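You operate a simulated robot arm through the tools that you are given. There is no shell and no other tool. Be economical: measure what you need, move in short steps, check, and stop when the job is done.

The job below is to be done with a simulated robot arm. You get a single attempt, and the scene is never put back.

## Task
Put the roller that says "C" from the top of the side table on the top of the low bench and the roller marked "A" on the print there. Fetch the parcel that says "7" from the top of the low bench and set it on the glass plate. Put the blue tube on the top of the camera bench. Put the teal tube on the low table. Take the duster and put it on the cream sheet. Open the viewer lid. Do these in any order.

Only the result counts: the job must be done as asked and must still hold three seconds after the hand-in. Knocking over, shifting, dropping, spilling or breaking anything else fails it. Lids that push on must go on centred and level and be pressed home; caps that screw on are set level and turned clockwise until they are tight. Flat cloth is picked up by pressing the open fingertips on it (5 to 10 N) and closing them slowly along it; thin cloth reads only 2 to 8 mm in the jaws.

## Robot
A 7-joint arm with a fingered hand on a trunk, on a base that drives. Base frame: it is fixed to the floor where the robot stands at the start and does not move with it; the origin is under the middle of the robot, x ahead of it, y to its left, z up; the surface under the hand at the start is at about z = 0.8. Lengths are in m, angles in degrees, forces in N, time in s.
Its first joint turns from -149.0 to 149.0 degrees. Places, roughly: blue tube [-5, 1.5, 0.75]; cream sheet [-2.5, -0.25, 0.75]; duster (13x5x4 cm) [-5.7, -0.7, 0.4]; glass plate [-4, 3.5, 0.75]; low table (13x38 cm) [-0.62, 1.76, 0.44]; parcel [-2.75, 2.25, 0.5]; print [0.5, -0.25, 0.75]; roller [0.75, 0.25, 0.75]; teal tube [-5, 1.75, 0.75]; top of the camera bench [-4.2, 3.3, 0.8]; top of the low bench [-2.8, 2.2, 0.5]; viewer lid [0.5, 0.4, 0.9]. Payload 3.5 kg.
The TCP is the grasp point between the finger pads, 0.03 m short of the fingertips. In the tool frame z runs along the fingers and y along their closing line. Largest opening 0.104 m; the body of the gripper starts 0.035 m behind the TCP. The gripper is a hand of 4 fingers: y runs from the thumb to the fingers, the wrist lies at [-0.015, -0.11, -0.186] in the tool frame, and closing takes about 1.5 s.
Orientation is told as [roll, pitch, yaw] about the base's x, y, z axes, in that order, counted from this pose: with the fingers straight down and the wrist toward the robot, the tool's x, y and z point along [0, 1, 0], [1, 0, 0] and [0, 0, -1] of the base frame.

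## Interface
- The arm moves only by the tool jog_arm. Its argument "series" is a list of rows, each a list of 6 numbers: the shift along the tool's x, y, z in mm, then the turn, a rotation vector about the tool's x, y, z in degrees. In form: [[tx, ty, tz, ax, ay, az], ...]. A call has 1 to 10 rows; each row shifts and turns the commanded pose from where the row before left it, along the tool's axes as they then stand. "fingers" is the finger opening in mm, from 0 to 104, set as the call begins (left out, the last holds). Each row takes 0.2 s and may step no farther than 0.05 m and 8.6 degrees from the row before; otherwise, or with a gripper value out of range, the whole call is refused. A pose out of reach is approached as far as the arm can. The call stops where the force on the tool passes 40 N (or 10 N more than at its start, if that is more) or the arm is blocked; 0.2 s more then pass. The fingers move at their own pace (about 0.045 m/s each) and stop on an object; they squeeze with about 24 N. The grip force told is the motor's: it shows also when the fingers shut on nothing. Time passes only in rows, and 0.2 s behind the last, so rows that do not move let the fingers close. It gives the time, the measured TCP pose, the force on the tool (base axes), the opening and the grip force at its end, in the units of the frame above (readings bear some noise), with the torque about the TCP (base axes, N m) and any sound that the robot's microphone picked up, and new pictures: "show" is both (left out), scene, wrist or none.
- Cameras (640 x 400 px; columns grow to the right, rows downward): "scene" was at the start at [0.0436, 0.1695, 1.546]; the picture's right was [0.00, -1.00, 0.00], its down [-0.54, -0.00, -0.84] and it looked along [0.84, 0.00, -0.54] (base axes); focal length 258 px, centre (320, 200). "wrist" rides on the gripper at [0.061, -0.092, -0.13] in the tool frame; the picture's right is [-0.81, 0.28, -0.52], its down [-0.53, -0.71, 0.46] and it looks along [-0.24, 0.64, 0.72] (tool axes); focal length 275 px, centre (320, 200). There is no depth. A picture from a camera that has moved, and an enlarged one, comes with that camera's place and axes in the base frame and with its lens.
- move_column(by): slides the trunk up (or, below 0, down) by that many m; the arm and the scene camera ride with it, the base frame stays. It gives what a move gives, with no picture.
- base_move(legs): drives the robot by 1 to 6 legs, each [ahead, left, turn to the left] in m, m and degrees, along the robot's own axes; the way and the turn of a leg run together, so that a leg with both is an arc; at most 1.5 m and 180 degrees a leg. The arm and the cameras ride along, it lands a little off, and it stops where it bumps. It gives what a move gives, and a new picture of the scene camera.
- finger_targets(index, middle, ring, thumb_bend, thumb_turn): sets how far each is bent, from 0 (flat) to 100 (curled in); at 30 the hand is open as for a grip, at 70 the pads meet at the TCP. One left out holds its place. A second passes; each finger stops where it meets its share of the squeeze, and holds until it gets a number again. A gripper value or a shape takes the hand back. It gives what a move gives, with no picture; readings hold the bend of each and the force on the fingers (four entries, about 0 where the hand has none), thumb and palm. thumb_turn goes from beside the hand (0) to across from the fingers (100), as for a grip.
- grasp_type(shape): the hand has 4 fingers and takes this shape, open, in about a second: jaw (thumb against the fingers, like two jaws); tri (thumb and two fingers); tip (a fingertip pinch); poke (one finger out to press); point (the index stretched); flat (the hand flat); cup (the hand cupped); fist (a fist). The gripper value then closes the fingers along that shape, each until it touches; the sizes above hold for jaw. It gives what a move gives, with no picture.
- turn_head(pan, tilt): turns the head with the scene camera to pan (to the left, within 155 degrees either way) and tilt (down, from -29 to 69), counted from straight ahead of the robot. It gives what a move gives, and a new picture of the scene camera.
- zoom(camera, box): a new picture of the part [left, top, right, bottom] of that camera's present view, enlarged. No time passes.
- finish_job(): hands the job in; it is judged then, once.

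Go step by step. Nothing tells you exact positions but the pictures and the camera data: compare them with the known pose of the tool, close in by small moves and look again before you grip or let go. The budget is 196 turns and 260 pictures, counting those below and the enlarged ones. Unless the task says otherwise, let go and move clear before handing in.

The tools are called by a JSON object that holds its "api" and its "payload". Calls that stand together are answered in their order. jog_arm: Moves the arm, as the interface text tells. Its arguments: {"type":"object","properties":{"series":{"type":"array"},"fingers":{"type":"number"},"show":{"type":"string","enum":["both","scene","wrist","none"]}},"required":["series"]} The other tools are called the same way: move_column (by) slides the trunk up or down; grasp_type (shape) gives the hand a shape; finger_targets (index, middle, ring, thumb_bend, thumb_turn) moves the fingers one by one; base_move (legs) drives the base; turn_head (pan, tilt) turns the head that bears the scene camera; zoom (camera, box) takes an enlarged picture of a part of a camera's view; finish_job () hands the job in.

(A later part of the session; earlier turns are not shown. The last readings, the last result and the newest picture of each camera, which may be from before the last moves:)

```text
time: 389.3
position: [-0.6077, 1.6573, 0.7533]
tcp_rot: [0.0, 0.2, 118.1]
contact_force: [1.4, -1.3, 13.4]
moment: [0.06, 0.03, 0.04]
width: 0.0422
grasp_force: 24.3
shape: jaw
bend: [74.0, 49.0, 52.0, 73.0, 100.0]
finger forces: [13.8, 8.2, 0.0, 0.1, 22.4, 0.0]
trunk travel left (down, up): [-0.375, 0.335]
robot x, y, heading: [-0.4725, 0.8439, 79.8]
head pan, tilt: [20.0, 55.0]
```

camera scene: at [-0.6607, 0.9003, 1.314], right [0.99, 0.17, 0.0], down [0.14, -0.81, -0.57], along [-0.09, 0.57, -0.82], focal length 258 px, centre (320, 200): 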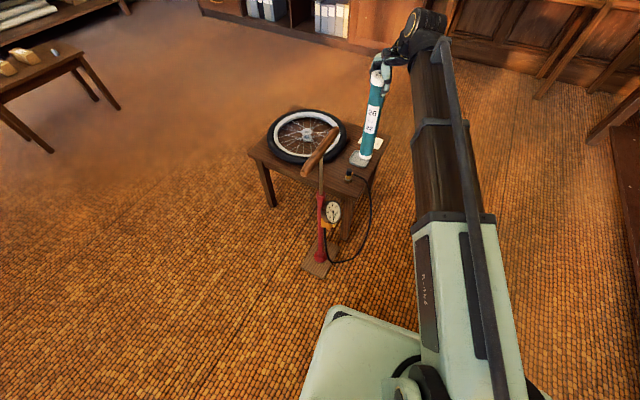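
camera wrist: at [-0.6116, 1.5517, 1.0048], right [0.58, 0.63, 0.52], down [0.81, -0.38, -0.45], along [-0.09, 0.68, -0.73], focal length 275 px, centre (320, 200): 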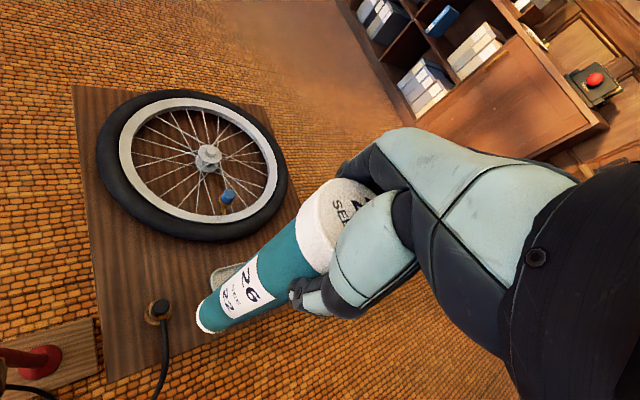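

Contact. Checking the base of the tube before release.

{"api": "zoom", "payload": {"camera": "wrist", "box": [120, 240, 320, 390]}}

{"api": "zoom", "payload": {"camera": "scene", "box": [310, 130, 410, 230]}}

```text
2.67 times, centred on (220, 315) of wrist
camera zoom: at [-0.6188, 1.5471, 0.8851], right [0.58, 0.63, 0.52], down [0.81, -0.38, -0.45], along [-0.09, 0.68, -0.73], focal length 734 px, centre (587, -107)
```

zoom: 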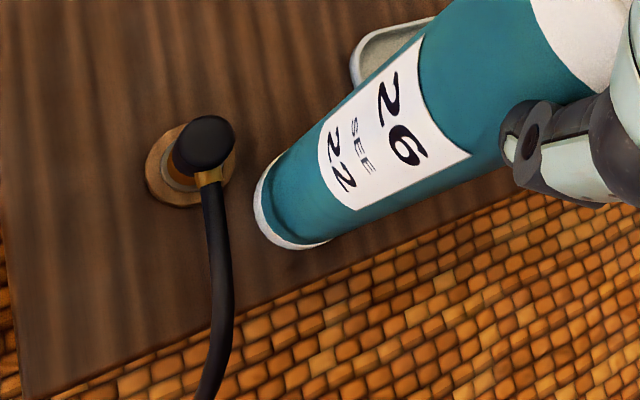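

```text
4.00 times, centred on (360, 180) of scene
camera zoom: at [-0.6604, 0.8989, 1.3143], right [0.99, 0.17, 0.0], down [0.14, -0.81, -0.57], along [-0.1, 0.57, -0.82], focal length 1033 px, centre (160, 280)
```

zoom: 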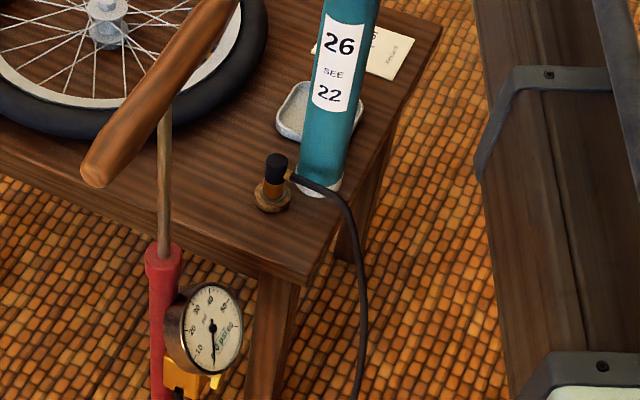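

The base sits wholly on the table, clear of hose and dish. Releasing and rising.

{"api": "jog_arm", "payload": {"fingers": 104, "series": [[0, 0, -1, 0, 0, 0], [0, 0, 0, 0, 0, 0], [0, 0, 0, 0, 0, 0], [0, 0, 0, 0, 0, 0], [0, 0, 0, 0, 0, 0], [0, 0, 0, 0, 0, 0], [0, 0, 0, 0, 0, 0], [0, 0, 0, 0, 0, 0], [0, 0, 0, 0, 0, 0]], "show": "none"}}

{"api": "jog_arm", "payload": {"series": [[0, 0, -15, 0, 0, 0], [0, 0, -30, 0, 0, 0], [0, 0, -45, 0, 0, 0], [0, 0, -45, 0, 0, 0], [0, 0, -45, 0, 0, 0], [0, 0, 0, 0, 0, 0]]}}

```text
time: 391.3
position: [-0.6101, 1.6559, 0.7524]
tcp_rot: [-0.1, 0.4, 118.2]
contact_force: [-0.8, -0.6, 0.1]
moment: [0.0, 0.01, 0.04]
width: 0.1037
grasp_force: 0.1
shape: jaw
bend: [30.0, 30.0, 30.0, 30.0, 98.0]
finger forces: [0.0, 0.1, 0.0, 0.0, 0.0, 0.0]
trunk travel left (down, up): [-0.375, 0.335]
robot x, y, heading: [-0.4735, 0.8422, 79.3]
head pan, tilt: [20.0, 55.0]
```

```text
time: 392.7
position: [-0.6129, 1.6571, 0.9323]
tcp_rot: [0.0, 0.4, 118.2]
contact_force: [0.2, -0.1, -0.8]
moment: [-0.01, -0.02, -0.03]
width: 0.1037
grasp_force: 0.2
shape: jaw
bend: [30.0, 30.0, 30.0, 30.0, 98.0]
finger forces: [0.0, 0.0, 0.1, 0.0, 0.0, 0.1]
trunk travel left (down, up): [-0.375, 0.335]
robot x, y, heading: [-0.4724, 0.8428, 79.5]
head pan, tilt: [20.0, 55.0]
camera scene: at [-0.6607, 0.8999, 1.314], right [0.99, 0.17, 0.0], down [0.14, -0.81, -0.57], along [-0.09, 0.57, -0.82], focal length 258 px, centre (320, 200)
camera wrist: at [-0.6218, 1.5479, 1.0643], right [0.58, 0.63, 0.52], down [0.81, -0.38, -0.45], along [-0.09, 0.68, -0.73], focal length 275 px, centre (320, 200)
```

scene: 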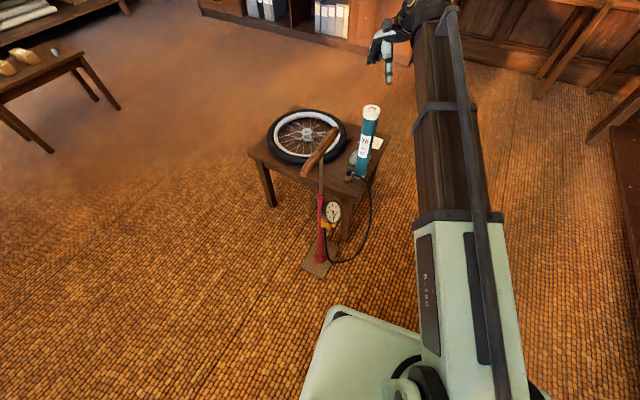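
wrist: 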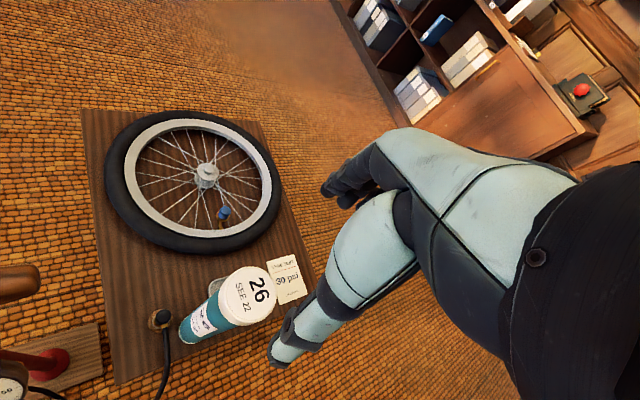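

Teal tube stands. Raising and turning to the viewer for the lid.

{"api": "move_column", "payload": {"by": 0.33}}

{"api": "base_move", "payload": {"legs": [[0, 0, -79.5], [0.15, -0.4, 0]]}}

{"api": "turn_head", "payload": {"pan": 0, "tilt": 38}}

```text
time: 395.9
position: [-0.6122, 1.6572, 1.2628]
tcp_rot: [0.0, 0.4, 118.1]
contact_force: [-0.1, -0.2, -0.7]
moment: [0.01, 0.0, -0.02]
width: 0.1039
grasp_force: 0.1
shape: jaw
bend: [30.0, 30.0, 30.0, 30.0, 98.0]
finger forces: [0.0, 0.1, 0.0, 0.0, 0.0, 0.0]
trunk travel left (down, up): [-0.705, 0.005]
robot x, y, heading: [-0.4755, 0.8464, 79.2]
head pan, tilt: [20.0, 55.0]
```

```text
time: 401.9
position: [0.4529, 0.7329, 1.2619]
tcp_rot: [0.1, 0.4, 38.4]
contact_force: [0.6, -1.1, 0.4]
moment: [-0.01, 0.02, 0.01]
width: 0.1039
grasp_force: 0.0
shape: jaw
bend: [30.0, 30.0, 30.0, 30.0, 98.0]
finger forces: [0.0, 0.0, 0.0, 0.0, 0.1, 0.0]
trunk travel left (down, up): [-0.705, 0.005]
robot x, y, heading: [-0.3202, 0.452, 0.3]
head pan, tilt: [20.0, 55.0]
camera scene: at [-0.301, 0.6423, 1.6441], right [0.34, -0.94, 0.0], down [-0.77, -0.28, -0.57], along [0.54, 0.2, -0.82], focal length 258 px, centre (320, 200)
```

scene: 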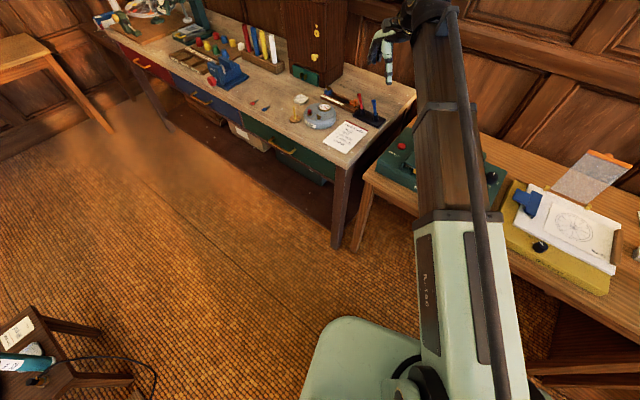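

```text
time: 402.8
position: [0.4519, 0.7338, 1.262]
tcp_rot: [0.0, 0.3, 38.4]
contact_force: [-0.5, 0.5, 0.2]
moment: [0.0, -0.04, -0.06]
width: 0.1038
grasp_force: 0.1
shape: jaw
bend: [30.0, 30.0, 30.0, 30.0, 98.0]
finger forces: [0.0, 0.1, 0.1, 0.1, 0.0, 0.0]
trunk travel left (down, up): [-0.705, 0.005]
robot x, y, heading: [-0.3218, 0.4513, -0.2]
head pan, tilt: [0.0, 38.0]
camera scene: at [-0.2828, 0.6185, 1.6676], right [0.0, -1.0, 0.0], down [-0.62, 0.0, -0.79], along [0.79, 0.0, -0.62], focal length 258 px, centre (320, 200)
```

scene: 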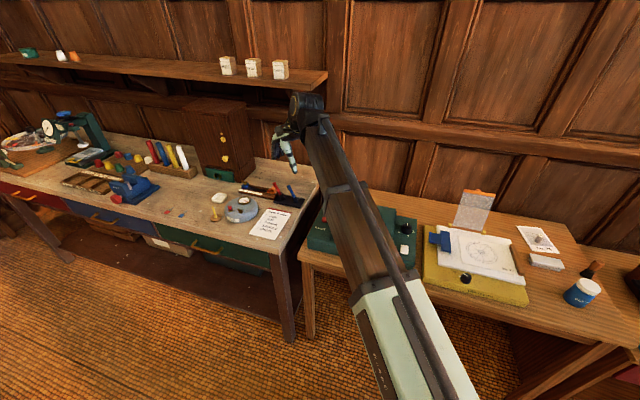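

I'll close in on the viewer: roll 0.12 m forward, yaw the hand to −18° (square to the handle) and bring it above the handle.

{"api": "jog_arm", "payload": {"series": [[0, 0, 0, 0, 0, 8], [0, 0, 0, 0, 0, 8], [0, 0, 0, 0, 0, 8], [0, 0, 0, 0, 0, 8], [0, 0, 0, 0, 0, 8], [0, 0, 0, 0, 0, 8], [0, 0, 0, 0, 0, 8]], "show": "none"}}

{"api": "base_move", "payload": {"legs": [[0.1, -0.05, 0]]}}

{"api": "jog_arm", "payload": {"series": [[-48, -10, 0, 0, 0, 0], [-48, -10, 0, 0, 0, 0], [-48, -10, 0, 0, 0, 0]]}}

```text
time: 404.4
position: [0.4512, 0.7323, 1.2608]
tcp_rot: [-0.3, 0.2, -17.7]
contact_force: [0.3, 0.3, 0.3]
moment: [0.0, 0.01, -0.02]
width: 0.1036
grasp_force: 0.0
shape: jaw
bend: [30.0, 30.0, 30.0, 30.0, 98.0]
finger forces: [0.1, 0.0, 0.0, 0.0, 0.1, 0.0]
trunk travel left (down, up): [-0.705, 0.005]
robot x, y, heading: [-0.3209, 0.4509, -0.2]
head pan, tilt: [0.0, 38.0]
```

```text
time: 405.6
position: [0.5573, 0.6795, 1.2614]
tcp_rot: [-0.3, 0.3, -17.7]
contact_force: [0.7, -0.7, -0.6]
moment: [0.02, 0.03, 0.0]
width: 0.1039
grasp_force: 0.0
shape: jaw
bend: [30.0, 30.0, 30.0, 30.0, 98.0]
finger forces: [0.0, 0.0, 0.0, 0.0, 0.1, 0.0]
trunk travel left (down, up): [-0.705, 0.005]
robot x, y, heading: [-0.2197, 0.3959, -0.2]
head pan, tilt: [0.0, 38.0]
camera scene: at [-0.1774, 0.5659, 1.6677], right [0.0, -1.0, 0.0], down [-0.62, 0.0, -0.79], along [0.79, 0.0, -0.62], focal length 258 px, centre (320, 200)
```

scene: 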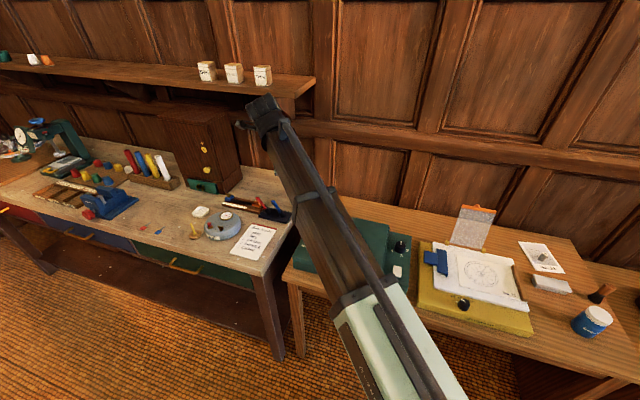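

```text
time: 406.4
position: [0.4842, 0.548, 1.2622]
tcp_rot: [-0.3, 0.3, -17.6]
contact_force: [0.1, 1.0, 0.8]
moment: [0.01, 0.01, 0.01]
width: 0.1038
grasp_force: 0.1
shape: jaw
bend: [30.0, 30.0, 30.0, 30.0, 98.0]
finger forces: [0.0, 0.1, 0.0, 0.1, 0.0, 0.1]
trunk travel left (down, up): [-0.705, 0.005]
robot x, y, heading: [-0.22, 0.3984, -0.2]
head pan, tilt: [0.0, 38.0]
camera scene: at [-0.1797, 0.5661, 1.6677], right [0.0, -1.0, 0.0], down [-0.62, 0.0, -0.79], along [0.79, 0.0, -0.62], focal length 258 px, centre (320, 200)
camera wrist: at [0.4182, 0.6352, 1.3943], right [0.02, -0.85, 0.52], down [-0.84, -0.29, -0.45], along [0.54, -0.43, -0.73], focal length 275 px, centre (320, 200)
```

scene: 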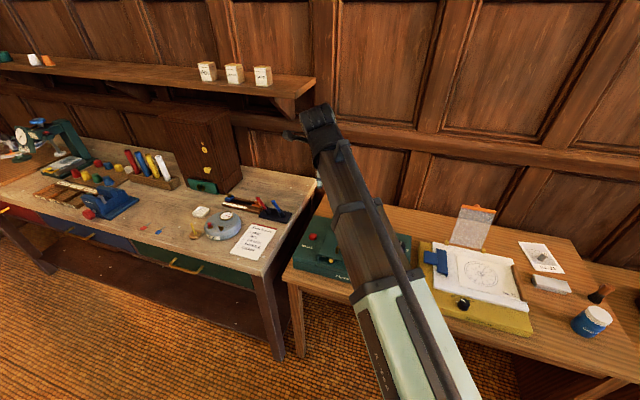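
wrist: 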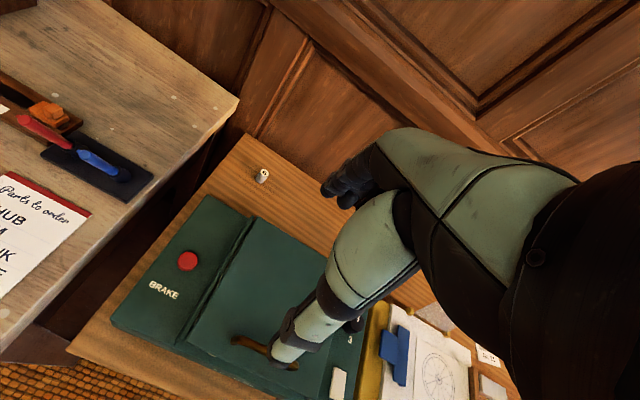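

{"api": "jog_arm", "payload": {"series": [[0, 0, 45, 0, 0, 0], [0, 0, 45, 0, 0, 0], [0, 0, 45, 0, 0, 0], [0, -10, 25, 0, 0, 0], [0, 0, 0, 0, 0, 0]], "show": "none"}}

{"api": "zoom", "payload": {"camera": "wrist", "box": [80, 180, 400, 400]}}

{"api": "zoom", "payload": {"camera": "scene", "box": [270, 180, 430, 300]}}

```text
time: 407.6
position: [0.4752, 0.5563, 1.1063]
tcp_rot: [-0.2, 0.2, -17.6]
contact_force: [1.0, -0.2, -0.1]
moment: [-0.01, 0.01, 0.05]
width: 0.1038
grasp_force: 0.1
shape: jaw
bend: [30.0, 30.0, 30.0, 30.0, 98.0]
finger forces: [0.0, 0.0, 0.1, 0.0, 0.0, 0.1]
trunk travel left (down, up): [-0.705, 0.005]
robot x, y, heading: [-0.2191, 0.3949, -0.1]
head pan, tilt: [0.0, 38.0]
```

```text
1.82 times, centred on (240, 290) of wrist
camera zoom: at [0.4083, 0.6422, 1.2379], right [0.02, -0.85, 0.52], down [-0.84, -0.29, -0.45], along [0.54, -0.43, -0.73], focal length 500 px, centre (466, 36)
```

zoom: 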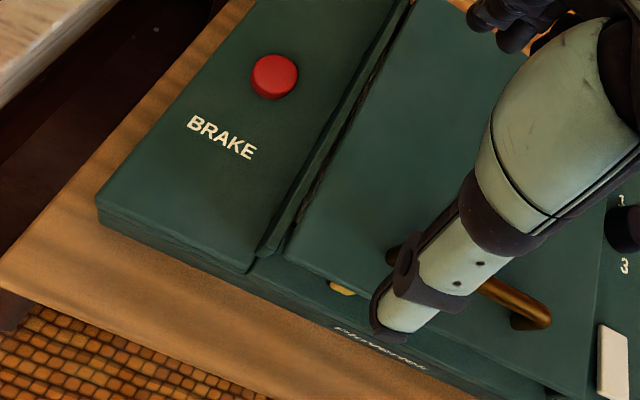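

```text
3.33 times, centred on (350, 240) of scene
camera zoom: at [-0.1792, 0.5668, 1.6676], right [0.0, -1.0, 0.0], down [-0.62, 0.0, -0.79], along [0.79, 0.0, -0.62], focal length 861 px, centre (220, 67)
```

zoom: 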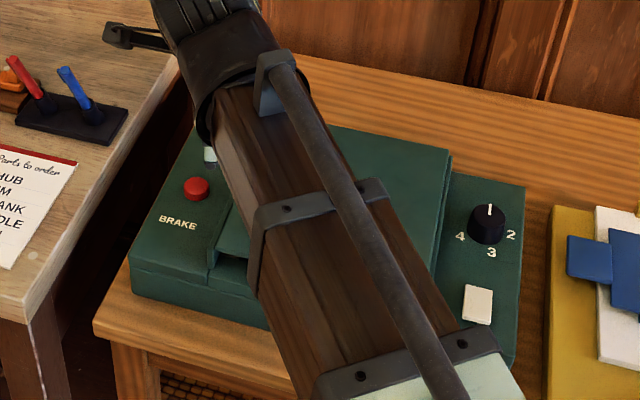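

{"api": "jog_arm", "payload": {"series": [[0, 45, 0, 0, 0, 0], [20, 45, 0, 0, 0, 0], [0, 0, 0, 0, 0, 0]], "show": "none"}}

{"api": "zoom", "payload": {"camera": "wrist", "box": [160, 240, 400, 400]}}

```text
time: 408.4
position: [0.563, 0.5458, 1.1028]
tcp_rot: [-0.3, 0.3, -17.6]
contact_force: [0.9, 1.6, -0.2]
moment: [0.04, 0.01, 0.01]
width: 0.1038
grasp_force: 0.1
shape: jaw
bend: [30.0, 30.0, 30.0, 30.0, 98.0]
finger forces: [0.0, 0.1, 0.1, 0.0, 0.0, 0.0]
trunk travel left (down, up): [-0.705, 0.005]
robot x, y, heading: [-0.2189, 0.3957, -0.1]
head pan, tilt: [0.0, 38.0]
```

```text
2.50 times, centred on (280, 320) of wrist
camera zoom: at [0.4967, 0.6326, 1.2336], right [0.02, -0.85, 0.52], down [-0.84, -0.29, -0.45], along [0.54, -0.43, -0.73], focal length 688 px, centre (420, -100)
```

zoom: 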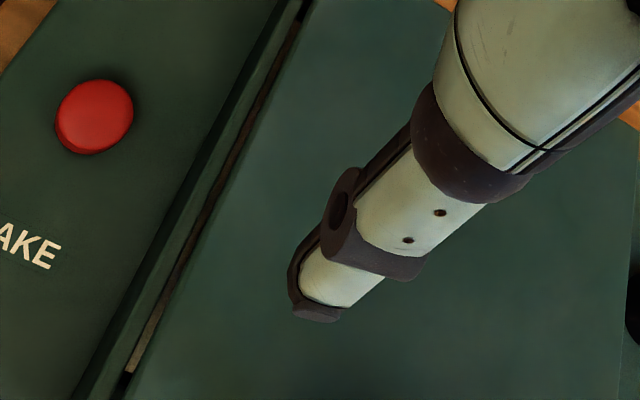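

{"api": "jog_arm", "payload": {"series": [[-48, -10, -10, 0, 0, 0], [-48, -10, 0, 0, 0, 0], [-48, -10, 0, 0, 0, 0], [-48, -10, 0, 0, 0, 0], [-48, -10, 0, 0, 0, 0], [-48, -10, 0, 0, 0, 0], [-48, 0, 0, 0, 0, 0], [-48, 0, 0, 0, 0, 0]], "show": "none"}}

{"api": "zoom", "payload": {"camera": "scene", "box": [270, 180, 430, 300]}}

```text
time: 410.2
position: [0.3901, 0.1979, 1.1129]
tcp_rot: [-0.3, 0.2, -17.6]
contact_force: [0.0, 0.7, 0.2]
moment: [0.02, 0.02, 0.0]
width: 0.1038
grasp_force: 0.1
shape: jaw
bend: [30.0, 30.0, 30.0, 30.0, 98.0]
finger forces: [0.0, 0.0, 0.0, 0.0, 0.0, 0.0]
trunk travel left (down, up): [-0.705, 0.005]
robot x, y, heading: [-0.2189, 0.3974, -0.1]
head pan, tilt: [0.0, 38.0]
```

```text
3.33 times, centred on (350, 240) of scene
camera zoom: at [-0.1795, 0.5661, 1.6677], right [0.0, -1.0, 0.0], down [-0.62, 0.0, -0.79], along [0.79, 0.0, -0.62], focal length 861 px, centre (220, 67)
```

zoom: 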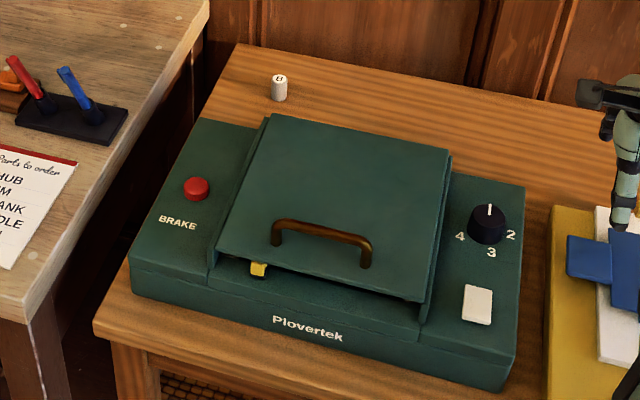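

Clear view: the handle bar centre is about (0.4385, 0.455, 0.955), lid surface ≈0.92, hinge along the back edge ≈0.21 m behind. Moving above the handle.

{"api": "jog_arm", "payload": {"series": [[48, -6, 0, 0, 0, 0], [48, -6, 0, 0, 0, 0], [48, -6, 0, 0, 0, 0], [48, -6, 0, 0, 0, 0], [48, -6, 0, 0, 0, 0], [20, -1, 30, 0, 0, 0], [0, 0, 40, 0, 0, 0], [0, 0, 20, 0, 0, 0], [0, 0, 0, 0, 0, 0]]}}

{"api": "zoom", "payload": {"camera": "wrist", "box": [200, 200, 440, 400]}}

```text
time: 412.2
position: [0.4433, 0.4561, 1.0229]
tcp_rot: [-0.3, 0.2, -17.7]
contact_force: [-0.4, 0.9, -0.5]
moment: [0.01, 0.02, 0.0]
width: 0.1038
grasp_force: 0.1
shape: jaw
bend: [30.0, 30.0, 30.0, 30.0, 98.0]
finger forces: [0.0, 0.1, 0.0, 0.0, 0.1, 0.0]
trunk travel left (down, up): [-0.705, 0.005]
robot x, y, heading: [-0.217, 0.3984, -0.2]
head pan, tilt: [0.0, 38.0]
camera scene: at [-0.1793, 0.5667, 1.6677], right [0.0, -1.0, 0.0], down [-0.62, 0.0, -0.79], along [0.79, 0.0, -0.62], focal length 258 px, centre (320, 200)
camera wrist: at [0.377, 0.5415, 1.1545], right [0.02, -0.85, 0.52], down [-0.84, -0.29, -0.45], along [0.54, -0.43, -0.73], focal length 275 px, centre (320, 200)
```

scene: 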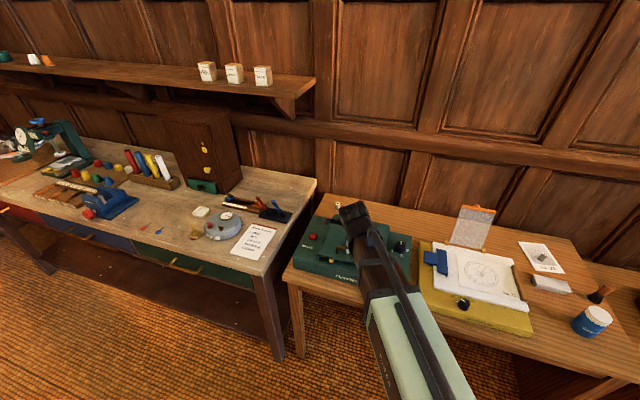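
wrist: 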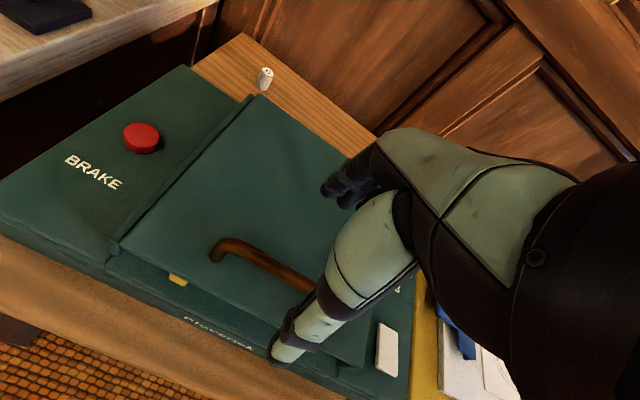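

```text
2.00 times, centred on (320, 300) of wrist
camera zoom: at [0.377, 0.5415, 1.1545], right [0.02, -0.85, 0.52], down [-0.84, -0.29, -0.45], along [0.54, -0.43, -0.73], focal length 551 px, centre (320, 0)
```

zoom: 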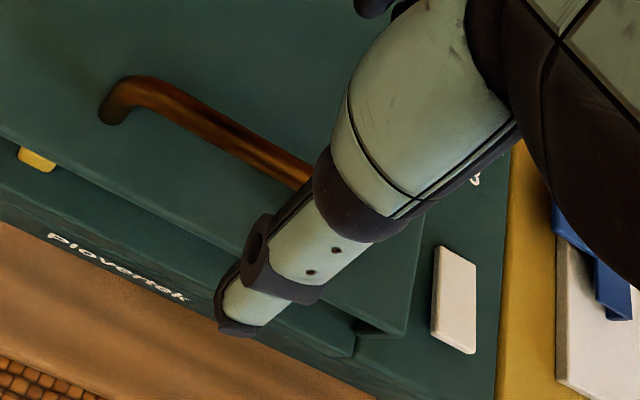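

The bar runs right under the TCP. Descending to grip it.

{"api": "jog_arm", "payload": {"series": [[0, 0, 25, 0, 0, 0], [0, 0, 20, 0, 0, 0], [0, 0, 10, 0, 0, 0], [0, 0, 6, 0, 0, 0], [0, 0, 0, 0, 0, 0]], "show": "none"}}

{"api": "zoom", "payload": {"camera": "wrist", "box": [200, 200, 440, 400]}}

```text
time: 413.4
position: [0.4406, 0.4529, 0.9633]
tcp_rot: [-0.2, 0.3, -17.6]
contact_force: [-0.8, 0.2, 0.9]
moment: [-0.02, -0.02, 0.01]
width: 0.1037
grasp_force: 0.0
shape: jaw
bend: [30.0, 30.0, 30.0, 30.0, 98.0]
finger forces: [0.0, 0.0, 0.0, 0.1, 0.1, 0.1]
trunk travel left (down, up): [-0.705, 0.005]
robot x, y, heading: [-0.2169, 0.3973, -0.1]
head pan, tilt: [0.0, 38.0]
```

```text
2.00 times, centred on (320, 300) of wrist
camera zoom: at [0.3741, 0.5405, 1.094], right [0.02, -0.85, 0.52], down [-0.84, -0.29, -0.45], along [0.54, -0.43, -0.73], focal length 551 px, centre (320, 0)
```

zoom: 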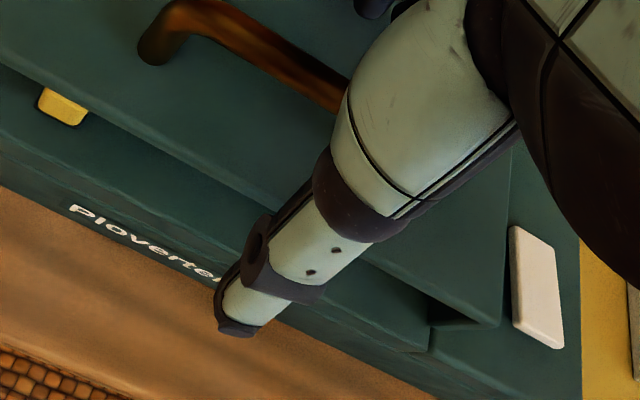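

Aligned exactly on the bar. Closing.

{"api": "jog_arm", "payload": {"fingers": 0, "series": [[0, 0, 0, 0, 0, 0], [0, 0, 0, 0, 0, 0], [0, 0, 0, 0, 0, 0], [0, 0, 0, 0, 0, 0], [0, 0, 0, 0, 0, 0], [0, 0, 0, 0, 0, 0], [0, 0, 0, 0, 0, 0], [0, 0, 0, 0, 0, 0]], "show": "none"}}

{"api": "jog_arm", "payload": {"series": [[0, 0, -8, 0, 0, 0], [0, 1, -10, 0, 0, 0], [0, 0, 0, 0, 0, 0]]}}

```text
time: 415.2
position: [0.4409, 0.4543, 0.9628]
tcp_rot: [-0.3, 0.3, -17.6]
contact_force: [-1.2, -0.3, -1.9]
moment: [0.04, -0.02, 0.04]
width: 0.0
grasp_force: 23.8
shape: jaw
bend: [70.0, 70.0, 70.0, 71.0, 100.0]
finger forces: [2.7, 0.0, 2.1, 0.0, 22.1, 0.1]
trunk travel left (down, up): [-0.705, 0.005]
robot x, y, heading: [-0.2216, 0.395, -0.3]
head pan, tilt: [0.0, 38.0]
```

```text
time: 416.0
position: [0.4416, 0.4542, 0.9808]
tcp_rot: [-0.3, 0.3, -17.7]
contact_force: [9.9, -7.4, -3.4]
moment: [-0.01, -0.08, 0.05]
width: 0.0003
grasp_force: 23.7
shape: jaw
bend: [70.0, 70.0, 70.0, 71.0, 100.0]
finger forces: [7.3, 6.4, 3.5, 0.0, 17.5, 0.0]
trunk travel left (down, up): [-0.705, 0.005]
robot x, y, heading: [-0.2183, 0.3996, -0.1]
head pan, tilt: [0.0, 38.0]
camera scene: at [-0.1775, 0.5657, 1.6677], right [0.0, -1.0, 0.0], down [-0.62, 0.0, -0.79], along [0.79, 0.0, -0.62], focal length 258 px, centre (320, 200)
camera wrist: at [0.3757, 0.5405, 1.1115], right [0.02, -0.85, 0.52], down [-0.84, -0.29, -0.45], along [0.54, -0.43, -0.73], focal length 275 px, centre (320, 200)
```

scene: 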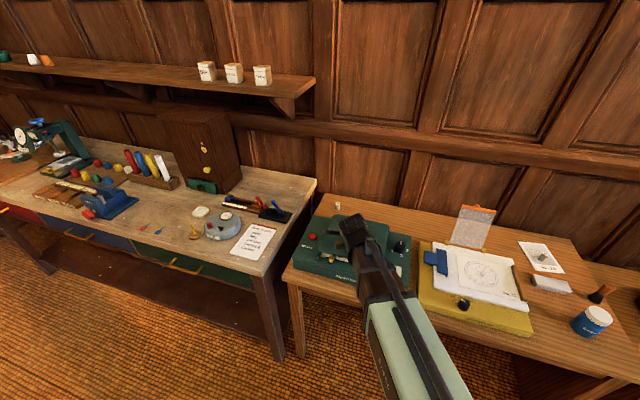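
wrist: 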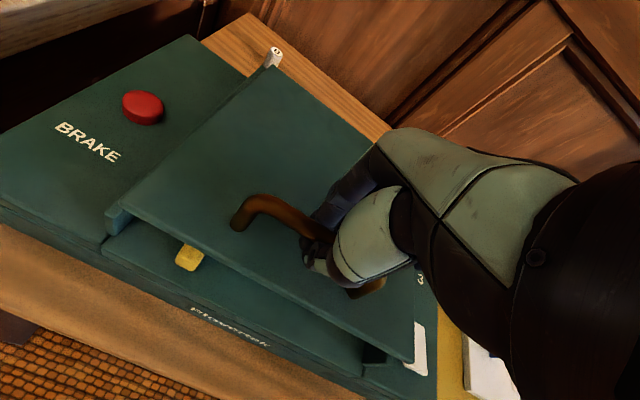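

The lid is lifting, fingers hooked under the bar. Following the hinge arc upward.

{"api": "jog_arm", "payload": {"series": [[0, 12, -16, 0, 0, 0], [0, 9, -16, 0, 0, 0], [0, 10, -15, 0, 0, 0], [0, 11, -14, 0, 0, 0], [0, 12, -13, 0, 0, 0], [0, 14, -12, 0, 0, 0], [0, 15, -11, 0, 0, 0], [0, 0, 0, 0, 0, 0]]}}

```text
time: 417.8
position: [0.5226, 0.4307, 1.0778]
tcp_rot: [-0.3, 0.2, -17.6]
contact_force: [-0.1, -0.3, 0.0]
moment: [0.01, -0.01, -0.02]
width: 0.0001
grasp_force: 24.2
shape: jaw
bend: [70.0, 70.0, 70.0, 71.0, 100.0]
finger forces: [0.0, 0.1, 0.1, 0.0, 1.1, 0.0]
trunk travel left (down, up): [-0.705, 0.005]
robot x, y, heading: [-0.2227, 0.3991, -0.1]
head pan, tilt: [0.0, 38.0]
camera scene: at [-0.1794, 0.5666, 1.6676], right [0.0, -1.0, 0.0], down [-0.62, 0.0, -0.79], along [0.79, 0.0, -0.62], focal length 258 px, centre (320, 200)
camera wrist: at [0.4551, 0.5173, 1.2092], right [0.02, -0.85, 0.52], down [-0.84, -0.29, -0.45], along [0.54, -0.43, -0.73], focal length 275 px, centre (320, 200)
```

scene: 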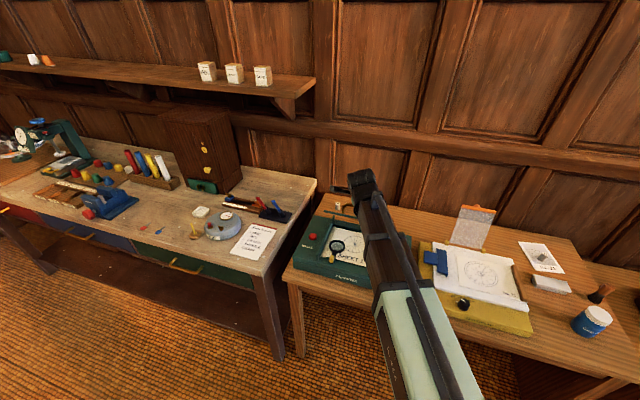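
wrist: 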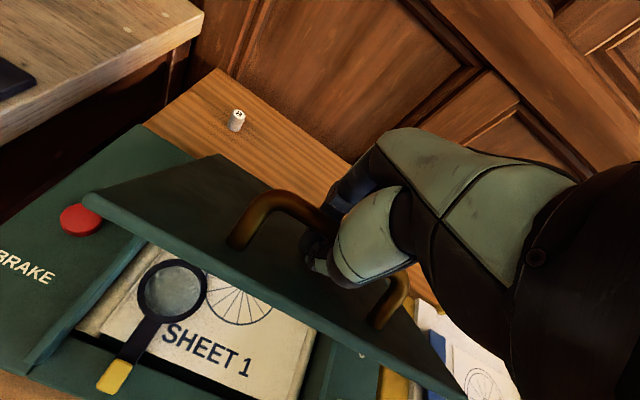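

The lid is ~35–40° open (a magnifier and sheet lie inside). Continuing the arc, tilting the hand gradually.

{"api": "jog_arm", "payload": {"series": [[0, 15.3, -11.7, 3, 0, 0], [0, 16, -9, 3, 0, 0], [0, 16.3, -8.6, 3, 0, 0], [0, 16.7, -7.9, 3, 0, 0], [0, 16.8, -7.4, 3, 0, 0], [0, 0, 0, 0, 0, 0]]}}

```text
time: 419.2
position: [0.6021, 0.4038, 1.1123]
tcp_rot: [-0.2, 15.4, -17.7]
contact_force: [-0.9, 0.1, 0.9]
moment: [0.0, 0.0, -0.01]
width: 0.0
grasp_force: 23.6
shape: jaw
bend: [70.0, 70.0, 70.0, 71.0, 100.0]
finger forces: [0.0, 0.1, 0.0, 0.0, 0.8, 0.0]
trunk travel left (down, up): [-0.705, 0.005]
robot x, y, heading: [-0.2182, 0.4007, 0.2]
head pan, tilt: [0.0, 38.0]
camera scene: at [-0.1794, 0.5668, 1.6676], right [0.0, -1.0, 0.0], down [-0.62, 0.0, -0.79], along [0.79, 0.0, -0.62], focal length 258 px, centre (320, 200)
camera wrist: at [0.5704, 0.4788, 1.2634], right [0.14, -0.89, 0.43], down [-0.93, -0.26, -0.25], along [0.34, -0.37, -0.87], focal length 275 px, centre (320, 200)
```

scene: 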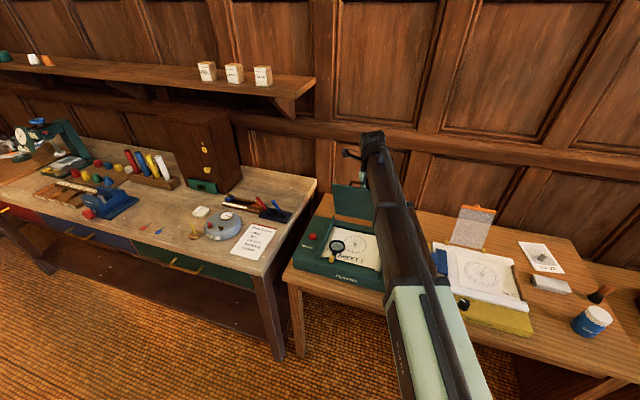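
wrist: 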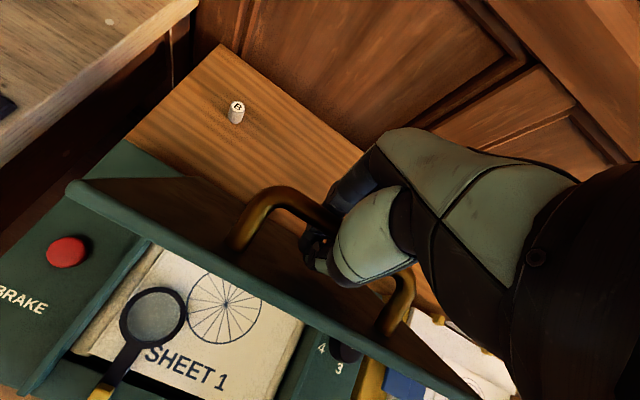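

About 65° open now. Continuing.

{"api": "jog_arm", "payload": {"series": [[0, 17.1, -6.9, 3, 0, 0], [0, 17.3, -6.2, 3, 0, 0], [0, 17.6, -5.6, 3, 0, 0], [0, 17.7, -4.9, 3, 0, 0], [0, 0, 0, 0, 0, 0]]}}

```text
time: 420.4
position: [0.6694, 0.3827, 1.1123]
tcp_rot: [-0.3, 27.3, -17.8]
contact_force: [0.6, 0.0, -0.5]
moment: [0.01, 0.02, 0.05]
width: 0.0
grasp_force: 23.6
shape: jaw
bend: [70.0, 70.0, 70.0, 71.0, 100.0]
finger forces: [0.0, 0.1, 0.0, 0.0, 0.0, 0.0]
trunk travel left (down, up): [-0.705, 0.005]
robot x, y, heading: [-0.2198, 0.3998, -0.1]
head pan, tilt: [0.0, 38.0]
camera scene: at [-0.1795, 0.5668, 1.6677], right [0.0, -1.0, 0.0], down [-0.62, 0.0, -0.79], along [0.79, 0.0, -0.62], focal length 258 px, centre (320, 200)
camera wrist: at [0.669, 0.4489, 1.2705], right [0.21, -0.92, 0.34], down [-0.96, -0.25, -0.08], along [0.15, -0.31, -0.94], focal length 275 px, centre (320, 200)
```

scene: 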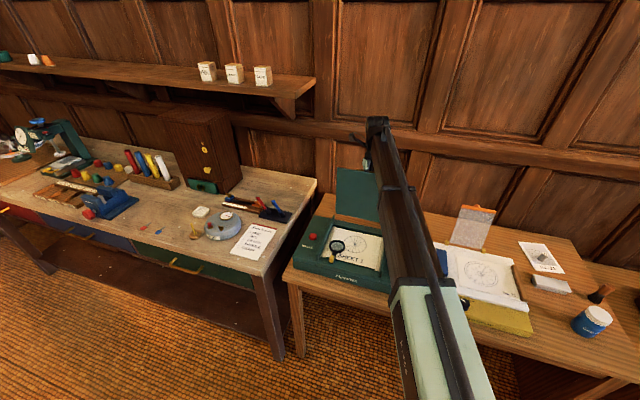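
wrist: 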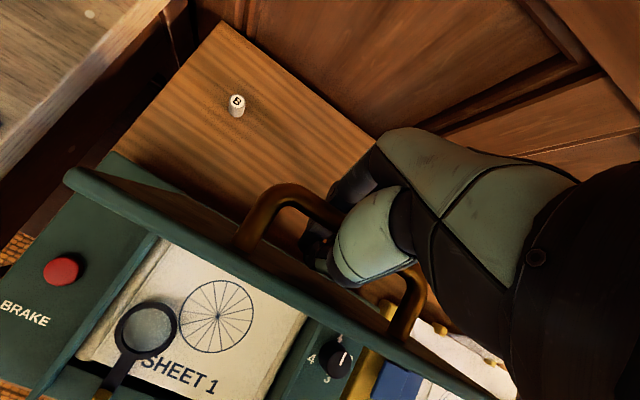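

{"api": "jog_arm", "payload": {"series": [[0, 17.9, -4.3, 3, 0, 0], [0, 18, -3.7, 3, 0, 0], [0, 18, -3, 3, 0, 0], [0, 0, 0, 0, 0, 0]]}}

```text
time: 421.4
position: [0.6809, 0.3691, 1.0894]
tcp_rot: [-0.4, 36.1, -17.9]
contact_force: [2.5, 1.0, 4.1]
moment: [-0.06, -0.08, -0.01]
width: 0.0001
grasp_force: 24.1
shape: jaw
bend: [70.0, 70.0, 70.0, 71.0, 100.0]
finger forces: [0.0, 0.0, 0.1, 0.1, 3.5, 0.1]
out of reach, approached as far as the arm can: row 2, 3
trunk travel left (down, up): [-0.705, 0.005]
robot x, y, heading: [-0.2185, 0.401, -0.0]
head pan, tilt: [0.0, 38.0]
camera scene: at [-0.1795, 0.5669, 1.6677], right [0.0, -1.0, 0.0], down [-0.62, 0.0, -0.79], along [0.79, 0.0, -0.62], focal length 258 px, centre (320, 200)
camera wrist: at [0.7037, 0.4269, 1.2491], right [0.26, -0.93, 0.26], down [-0.97, -0.25, 0.06], along [0.01, -0.26, -0.96], focal length 275 px, centre (320, 200)
```

scene: 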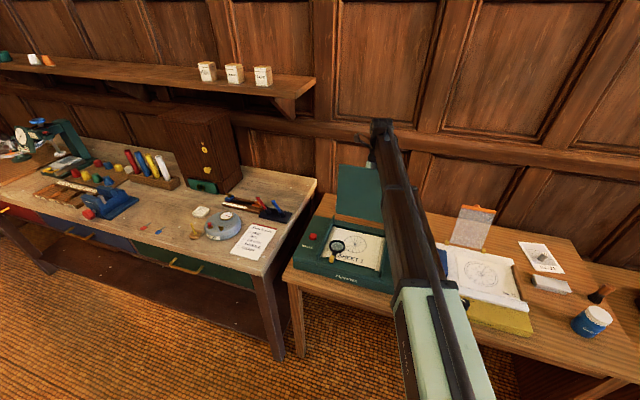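
wrist: 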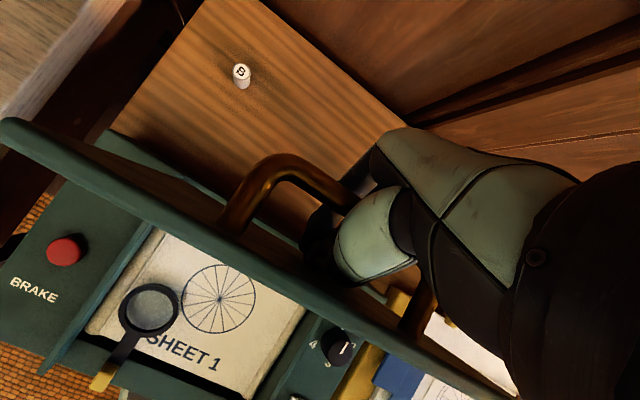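

Reach limit with lid near vertical and it seems to hold itself (no load on the fingers). Nudging the base forward 5 cm to bring it past vertical.

{"api": "base_move", "payload": {"legs": [[0.05, -0.01, 0]]}}

{"api": "jog_arm", "payload": {"series": [[0, 0, 0, 0, 0, 0]], "show": "wrist"}}

```text
time: 422.4
position: [0.719, 0.3591, 1.0881]
tcp_rot: [-0.5, 36.8, -17.8]
contact_force: [-7.5, 1.9, 2.1]
moment: [-0.04, -0.27, 0.04]
width: 0.0
grasp_force: 24.3
shape: jaw
bend: [70.0, 70.0, 70.0, 73.0, 100.0]
finger forces: [0.1, 0.1, 0.1, 0.0, 7.8, 0.0]
trunk travel left (down, up): [-0.705, 0.005]
robot x, y, heading: [-0.1709, 0.386, -0.2]
head pan, tilt: [0.0, 38.0]
stopped in leg 1: the force on the tool passed its limit at 42 N (the readings are from after the stop); the commanded pose is now the measured one
camera scene: at [-0.1341, 0.5575, 1.6677], right [0.0, -1.0, 0.0], down [-0.62, 0.0, -0.79], along [0.79, 0.0, -0.62], focal length 258 px, centre (320, 200)
```

scene: 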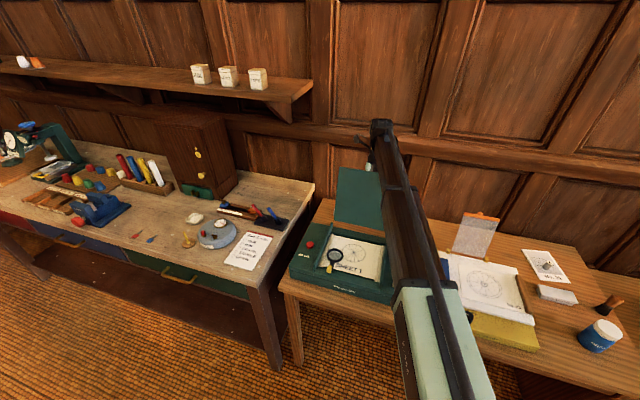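

```text
time: 422.8
position: [0.7187, 0.3598, 1.0892]
tcp_rot: [-0.5, 36.8, -17.8]
contact_force: [-8.5, 1.3, 2.9]
moment: [-0.04, -0.32, 0.03]
width: 0.0
grasp_force: 23.5
shape: jaw
bend: [70.0, 70.0, 70.0, 73.0, 100.0]
finger forces: [0.0, 0.0, 0.0, 0.1, 8.8, 0.0]
trunk travel left (down, up): [-0.705, 0.005]
robot x, y, heading: [-0.1724, 0.3885, -0.5]
head pan, tilt: [0.0, 38.0]
camera wrist: at [0.7446, 0.4173, 1.2488], right [0.26, -0.93, 0.25], down [-0.97, -0.25, 0.07], along [0.0, -0.26, -0.96], focal length 275 px, centre (320, 200)
```

wrist: 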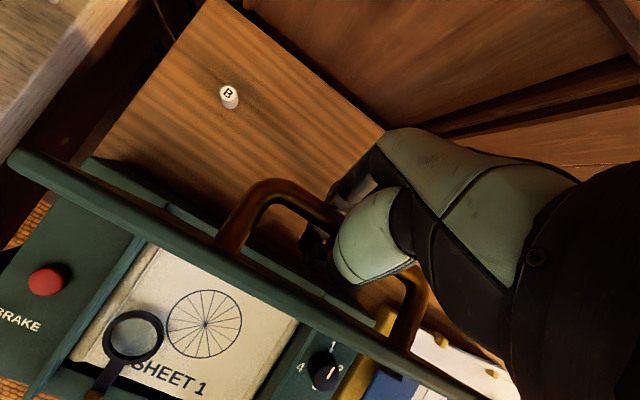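

The lid is against its stop, past vertical. Opening only the fingers (thumb stays so it doesn't push the lid), then sliding straight up and out.

{"api": "finger_targets", "payload": {"index": 25, "middle": 25, "ring": 25}}

{"api": "jog_arm", "payload": {"series": [[0, -6, -8, 0, 0, 0], [0, -9, -12, 0, 0, 0], [0, -9, -12, 0, 0, 0], [0, 0, 0, 0, 0, 0]]}}

```text
time: 423.8
position: [0.7183, 0.3599, 1.0893]
tcp_rot: [-0.5, 36.8, -17.8]
contact_force: [-32.2, 5.7, -1.4]
moment: [-0.23, -0.96, 0.08]
width: 0.0395
grasp_force: 16.5
shape: fingers
bend: [25.0, 25.0, 25.0, 80.0, 100.0]
finger forces: [0.1, 0.0, 0.1, 0.0, 32.8, 0.0]
trunk travel left (down, up): [-0.705, 0.005]
robot x, y, heading: [-0.1774, 0.3881, -0.4]
head pan, tilt: [0.0, 38.0]
```

```text
time: 424.2
position: [0.7155, 0.3609, 1.0926]
tcp_rot: [-0.6, 37.3, -17.8]
contact_force: [-22.7, 5.0, -7.0]
moment: [-0.14, -0.57, 0.03]
width: 0.037
grasp_force: 11.4
shape: fingers
bend: [25.0, 25.0, 25.0, 80.0, 100.0]
finger forces: [0.0, 0.1, 0.0, 0.0, 22.3, 0.0]
trunk travel left (down, up): [-0.705, 0.005]
robot x, y, heading: [-0.1715, 0.3894, -0.2]
head pan, tilt: [0.0, 38.0]
stopped in row 1: the force on the tool passed its limit at 47 N (the readings are from after the stop); the commanded pose is now the measured one
camera scene: at [-0.1361, 0.5579, 1.6677], right [0.0, -1.0, 0.0], down [-0.61, 0.0, -0.79], along [0.79, 0.0, -0.61], focal length 258 px, centre (320, 200)
camera wrist: at [0.7416, 0.4184, 1.2519], right [0.27, -0.93, 0.25], down [-0.96, -0.26, 0.08], along [-0.01, -0.26, -0.96], focal length 275 px, centre (320, 200)
```

scene: 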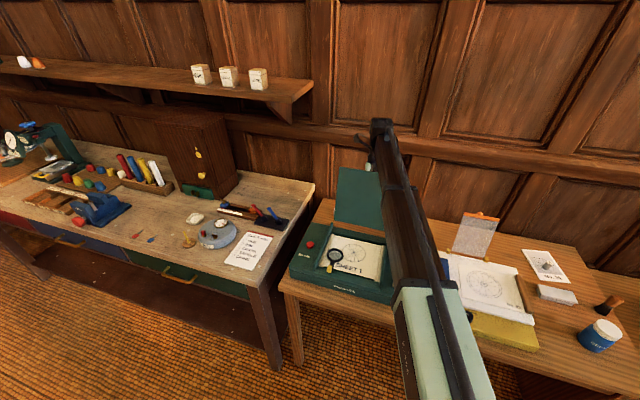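
wrist: 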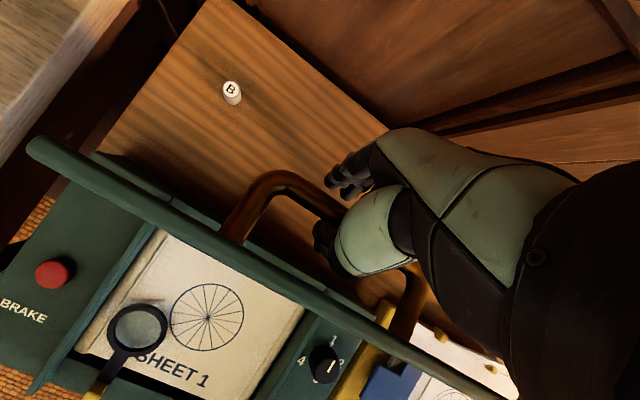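

The thumb is pressing the bar; relaxing it slightly, then rising.

{"api": "finger_targets", "payload": {"thumb_bend": 66}}

{"api": "jog_arm", "payload": {"series": [[0, -4, -6, 0, 0, 0], [0, -6, -8, 0, 0, 0], [0, -6, -8, 0, 0, 0], [0, 0, 0, 0, 0, 0]], "show": "wrist"}}

```text
time: 425.2
position: [0.7196, 0.3596, 1.0911]
tcp_rot: [-0.7, 37.2, -17.8]
contact_force: [-0.1, 0.2, 0.3]
moment: [0.01, -0.03, 0.06]
width: 0.0643
grasp_force: 0.0
shape: fingers
bend: [25.0, 25.0, 25.0, 66.0, 100.0]
finger forces: [0.1, 0.0, 0.0, 0.0, 0.0, 0.0]
trunk travel left (down, up): [-0.705, 0.005]
robot x, y, heading: [-0.173, 0.3864, -0.4]
head pan, tilt: [0.0, 38.0]
```

```text
time: 426.2
position: [0.7191, 0.3589, 1.1184]
tcp_rot: [-0.6, 37.1, -17.8]
contact_force: [-0.5, -0.5, 0.3]
moment: [0.0, 0.02, 0.02]
width: 0.0634
grasp_force: 0.1
shape: fingers
bend: [25.0, 25.0, 25.0, 67.0, 100.0]
finger forces: [0.0, 0.1, 0.1, 0.0, 0.4, 0.0]
trunk travel left (down, up): [-0.705, 0.005]
robot x, y, heading: [-0.1755, 0.3871, -0.5]
head pan, tilt: [0.0, 38.0]
camera wrist: at [0.7453, 0.4167, 1.2783], right [0.26, -0.93, 0.25], down [-0.96, -0.25, 0.07], along [0.0, -0.26, -0.96], focal length 275 px, centre (320, 200)
```

wrist: 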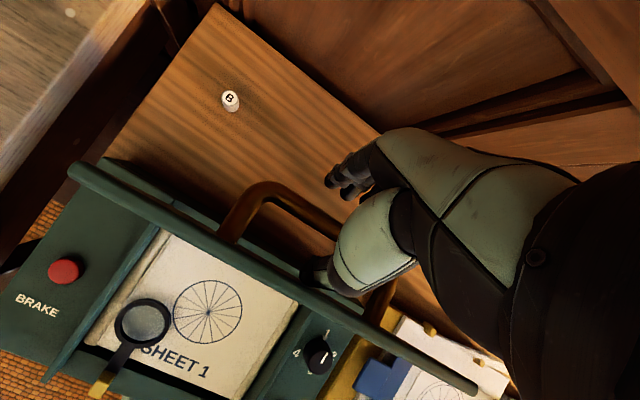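

Free of load and the lid stays. Continuing up and clear.

{"api": "jog_arm", "payload": {"series": [[0, -9, -12, 0, 0, 0], [0, -12, -16, 0, 0, 0], [0, -18, -24, 0, 0, 0], [0, -24, -32, 0, 0, 0], [0, 0, 0, 0, 0, 0]]}}

```text
time: 427.4
position: [0.6998, 0.3581, 1.2196]
tcp_rot: [-0.6, 37.1, -17.9]
contact_force: [0.1, 0.1, -0.6]
moment: [0.01, -0.02, -0.05]
width: 0.0638
grasp_force: 0.0
shape: fingers
bend: [25.0, 25.0, 25.0, 66.0, 100.0]
finger forces: [0.0, 0.0, 0.1, 0.1, 0.1, 0.0]
out of reach, approached as far as the arm can: row 2, 3, 4
trunk travel left (down, up): [-0.705, 0.005]
robot x, y, heading: [-0.176, 0.3897, -0.4]
head pan, tilt: [0.0, 38.0]
camera scene: at [-0.1327, 0.5574, 1.6676], right [0.0, -1.0, 0.0], down [-0.62, 0.0, -0.79], along [0.79, 0.0, -0.62], focal length 258 px, centre (320, 200)
camera wrist: at [0.7259, 0.4157, 1.3791], right [0.26, -0.93, 0.25], down [-0.96, -0.25, 0.07], along [0.0, -0.26, -0.96], focal length 275 px, centre (320, 200)
```

scene: 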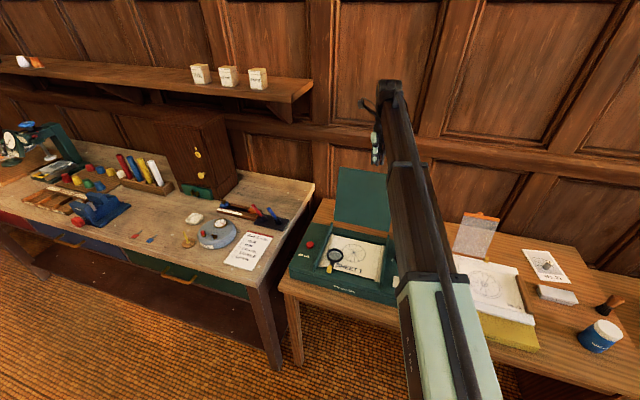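
wrist: 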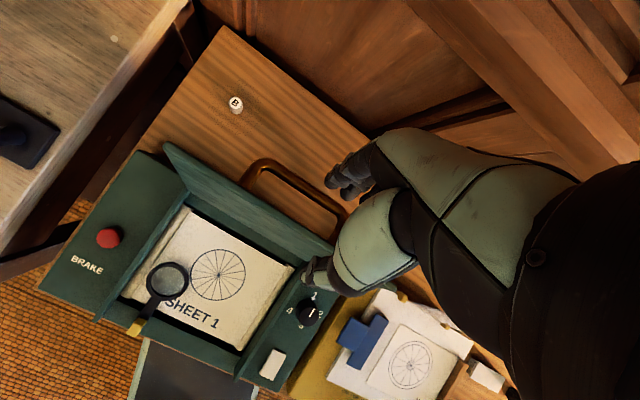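

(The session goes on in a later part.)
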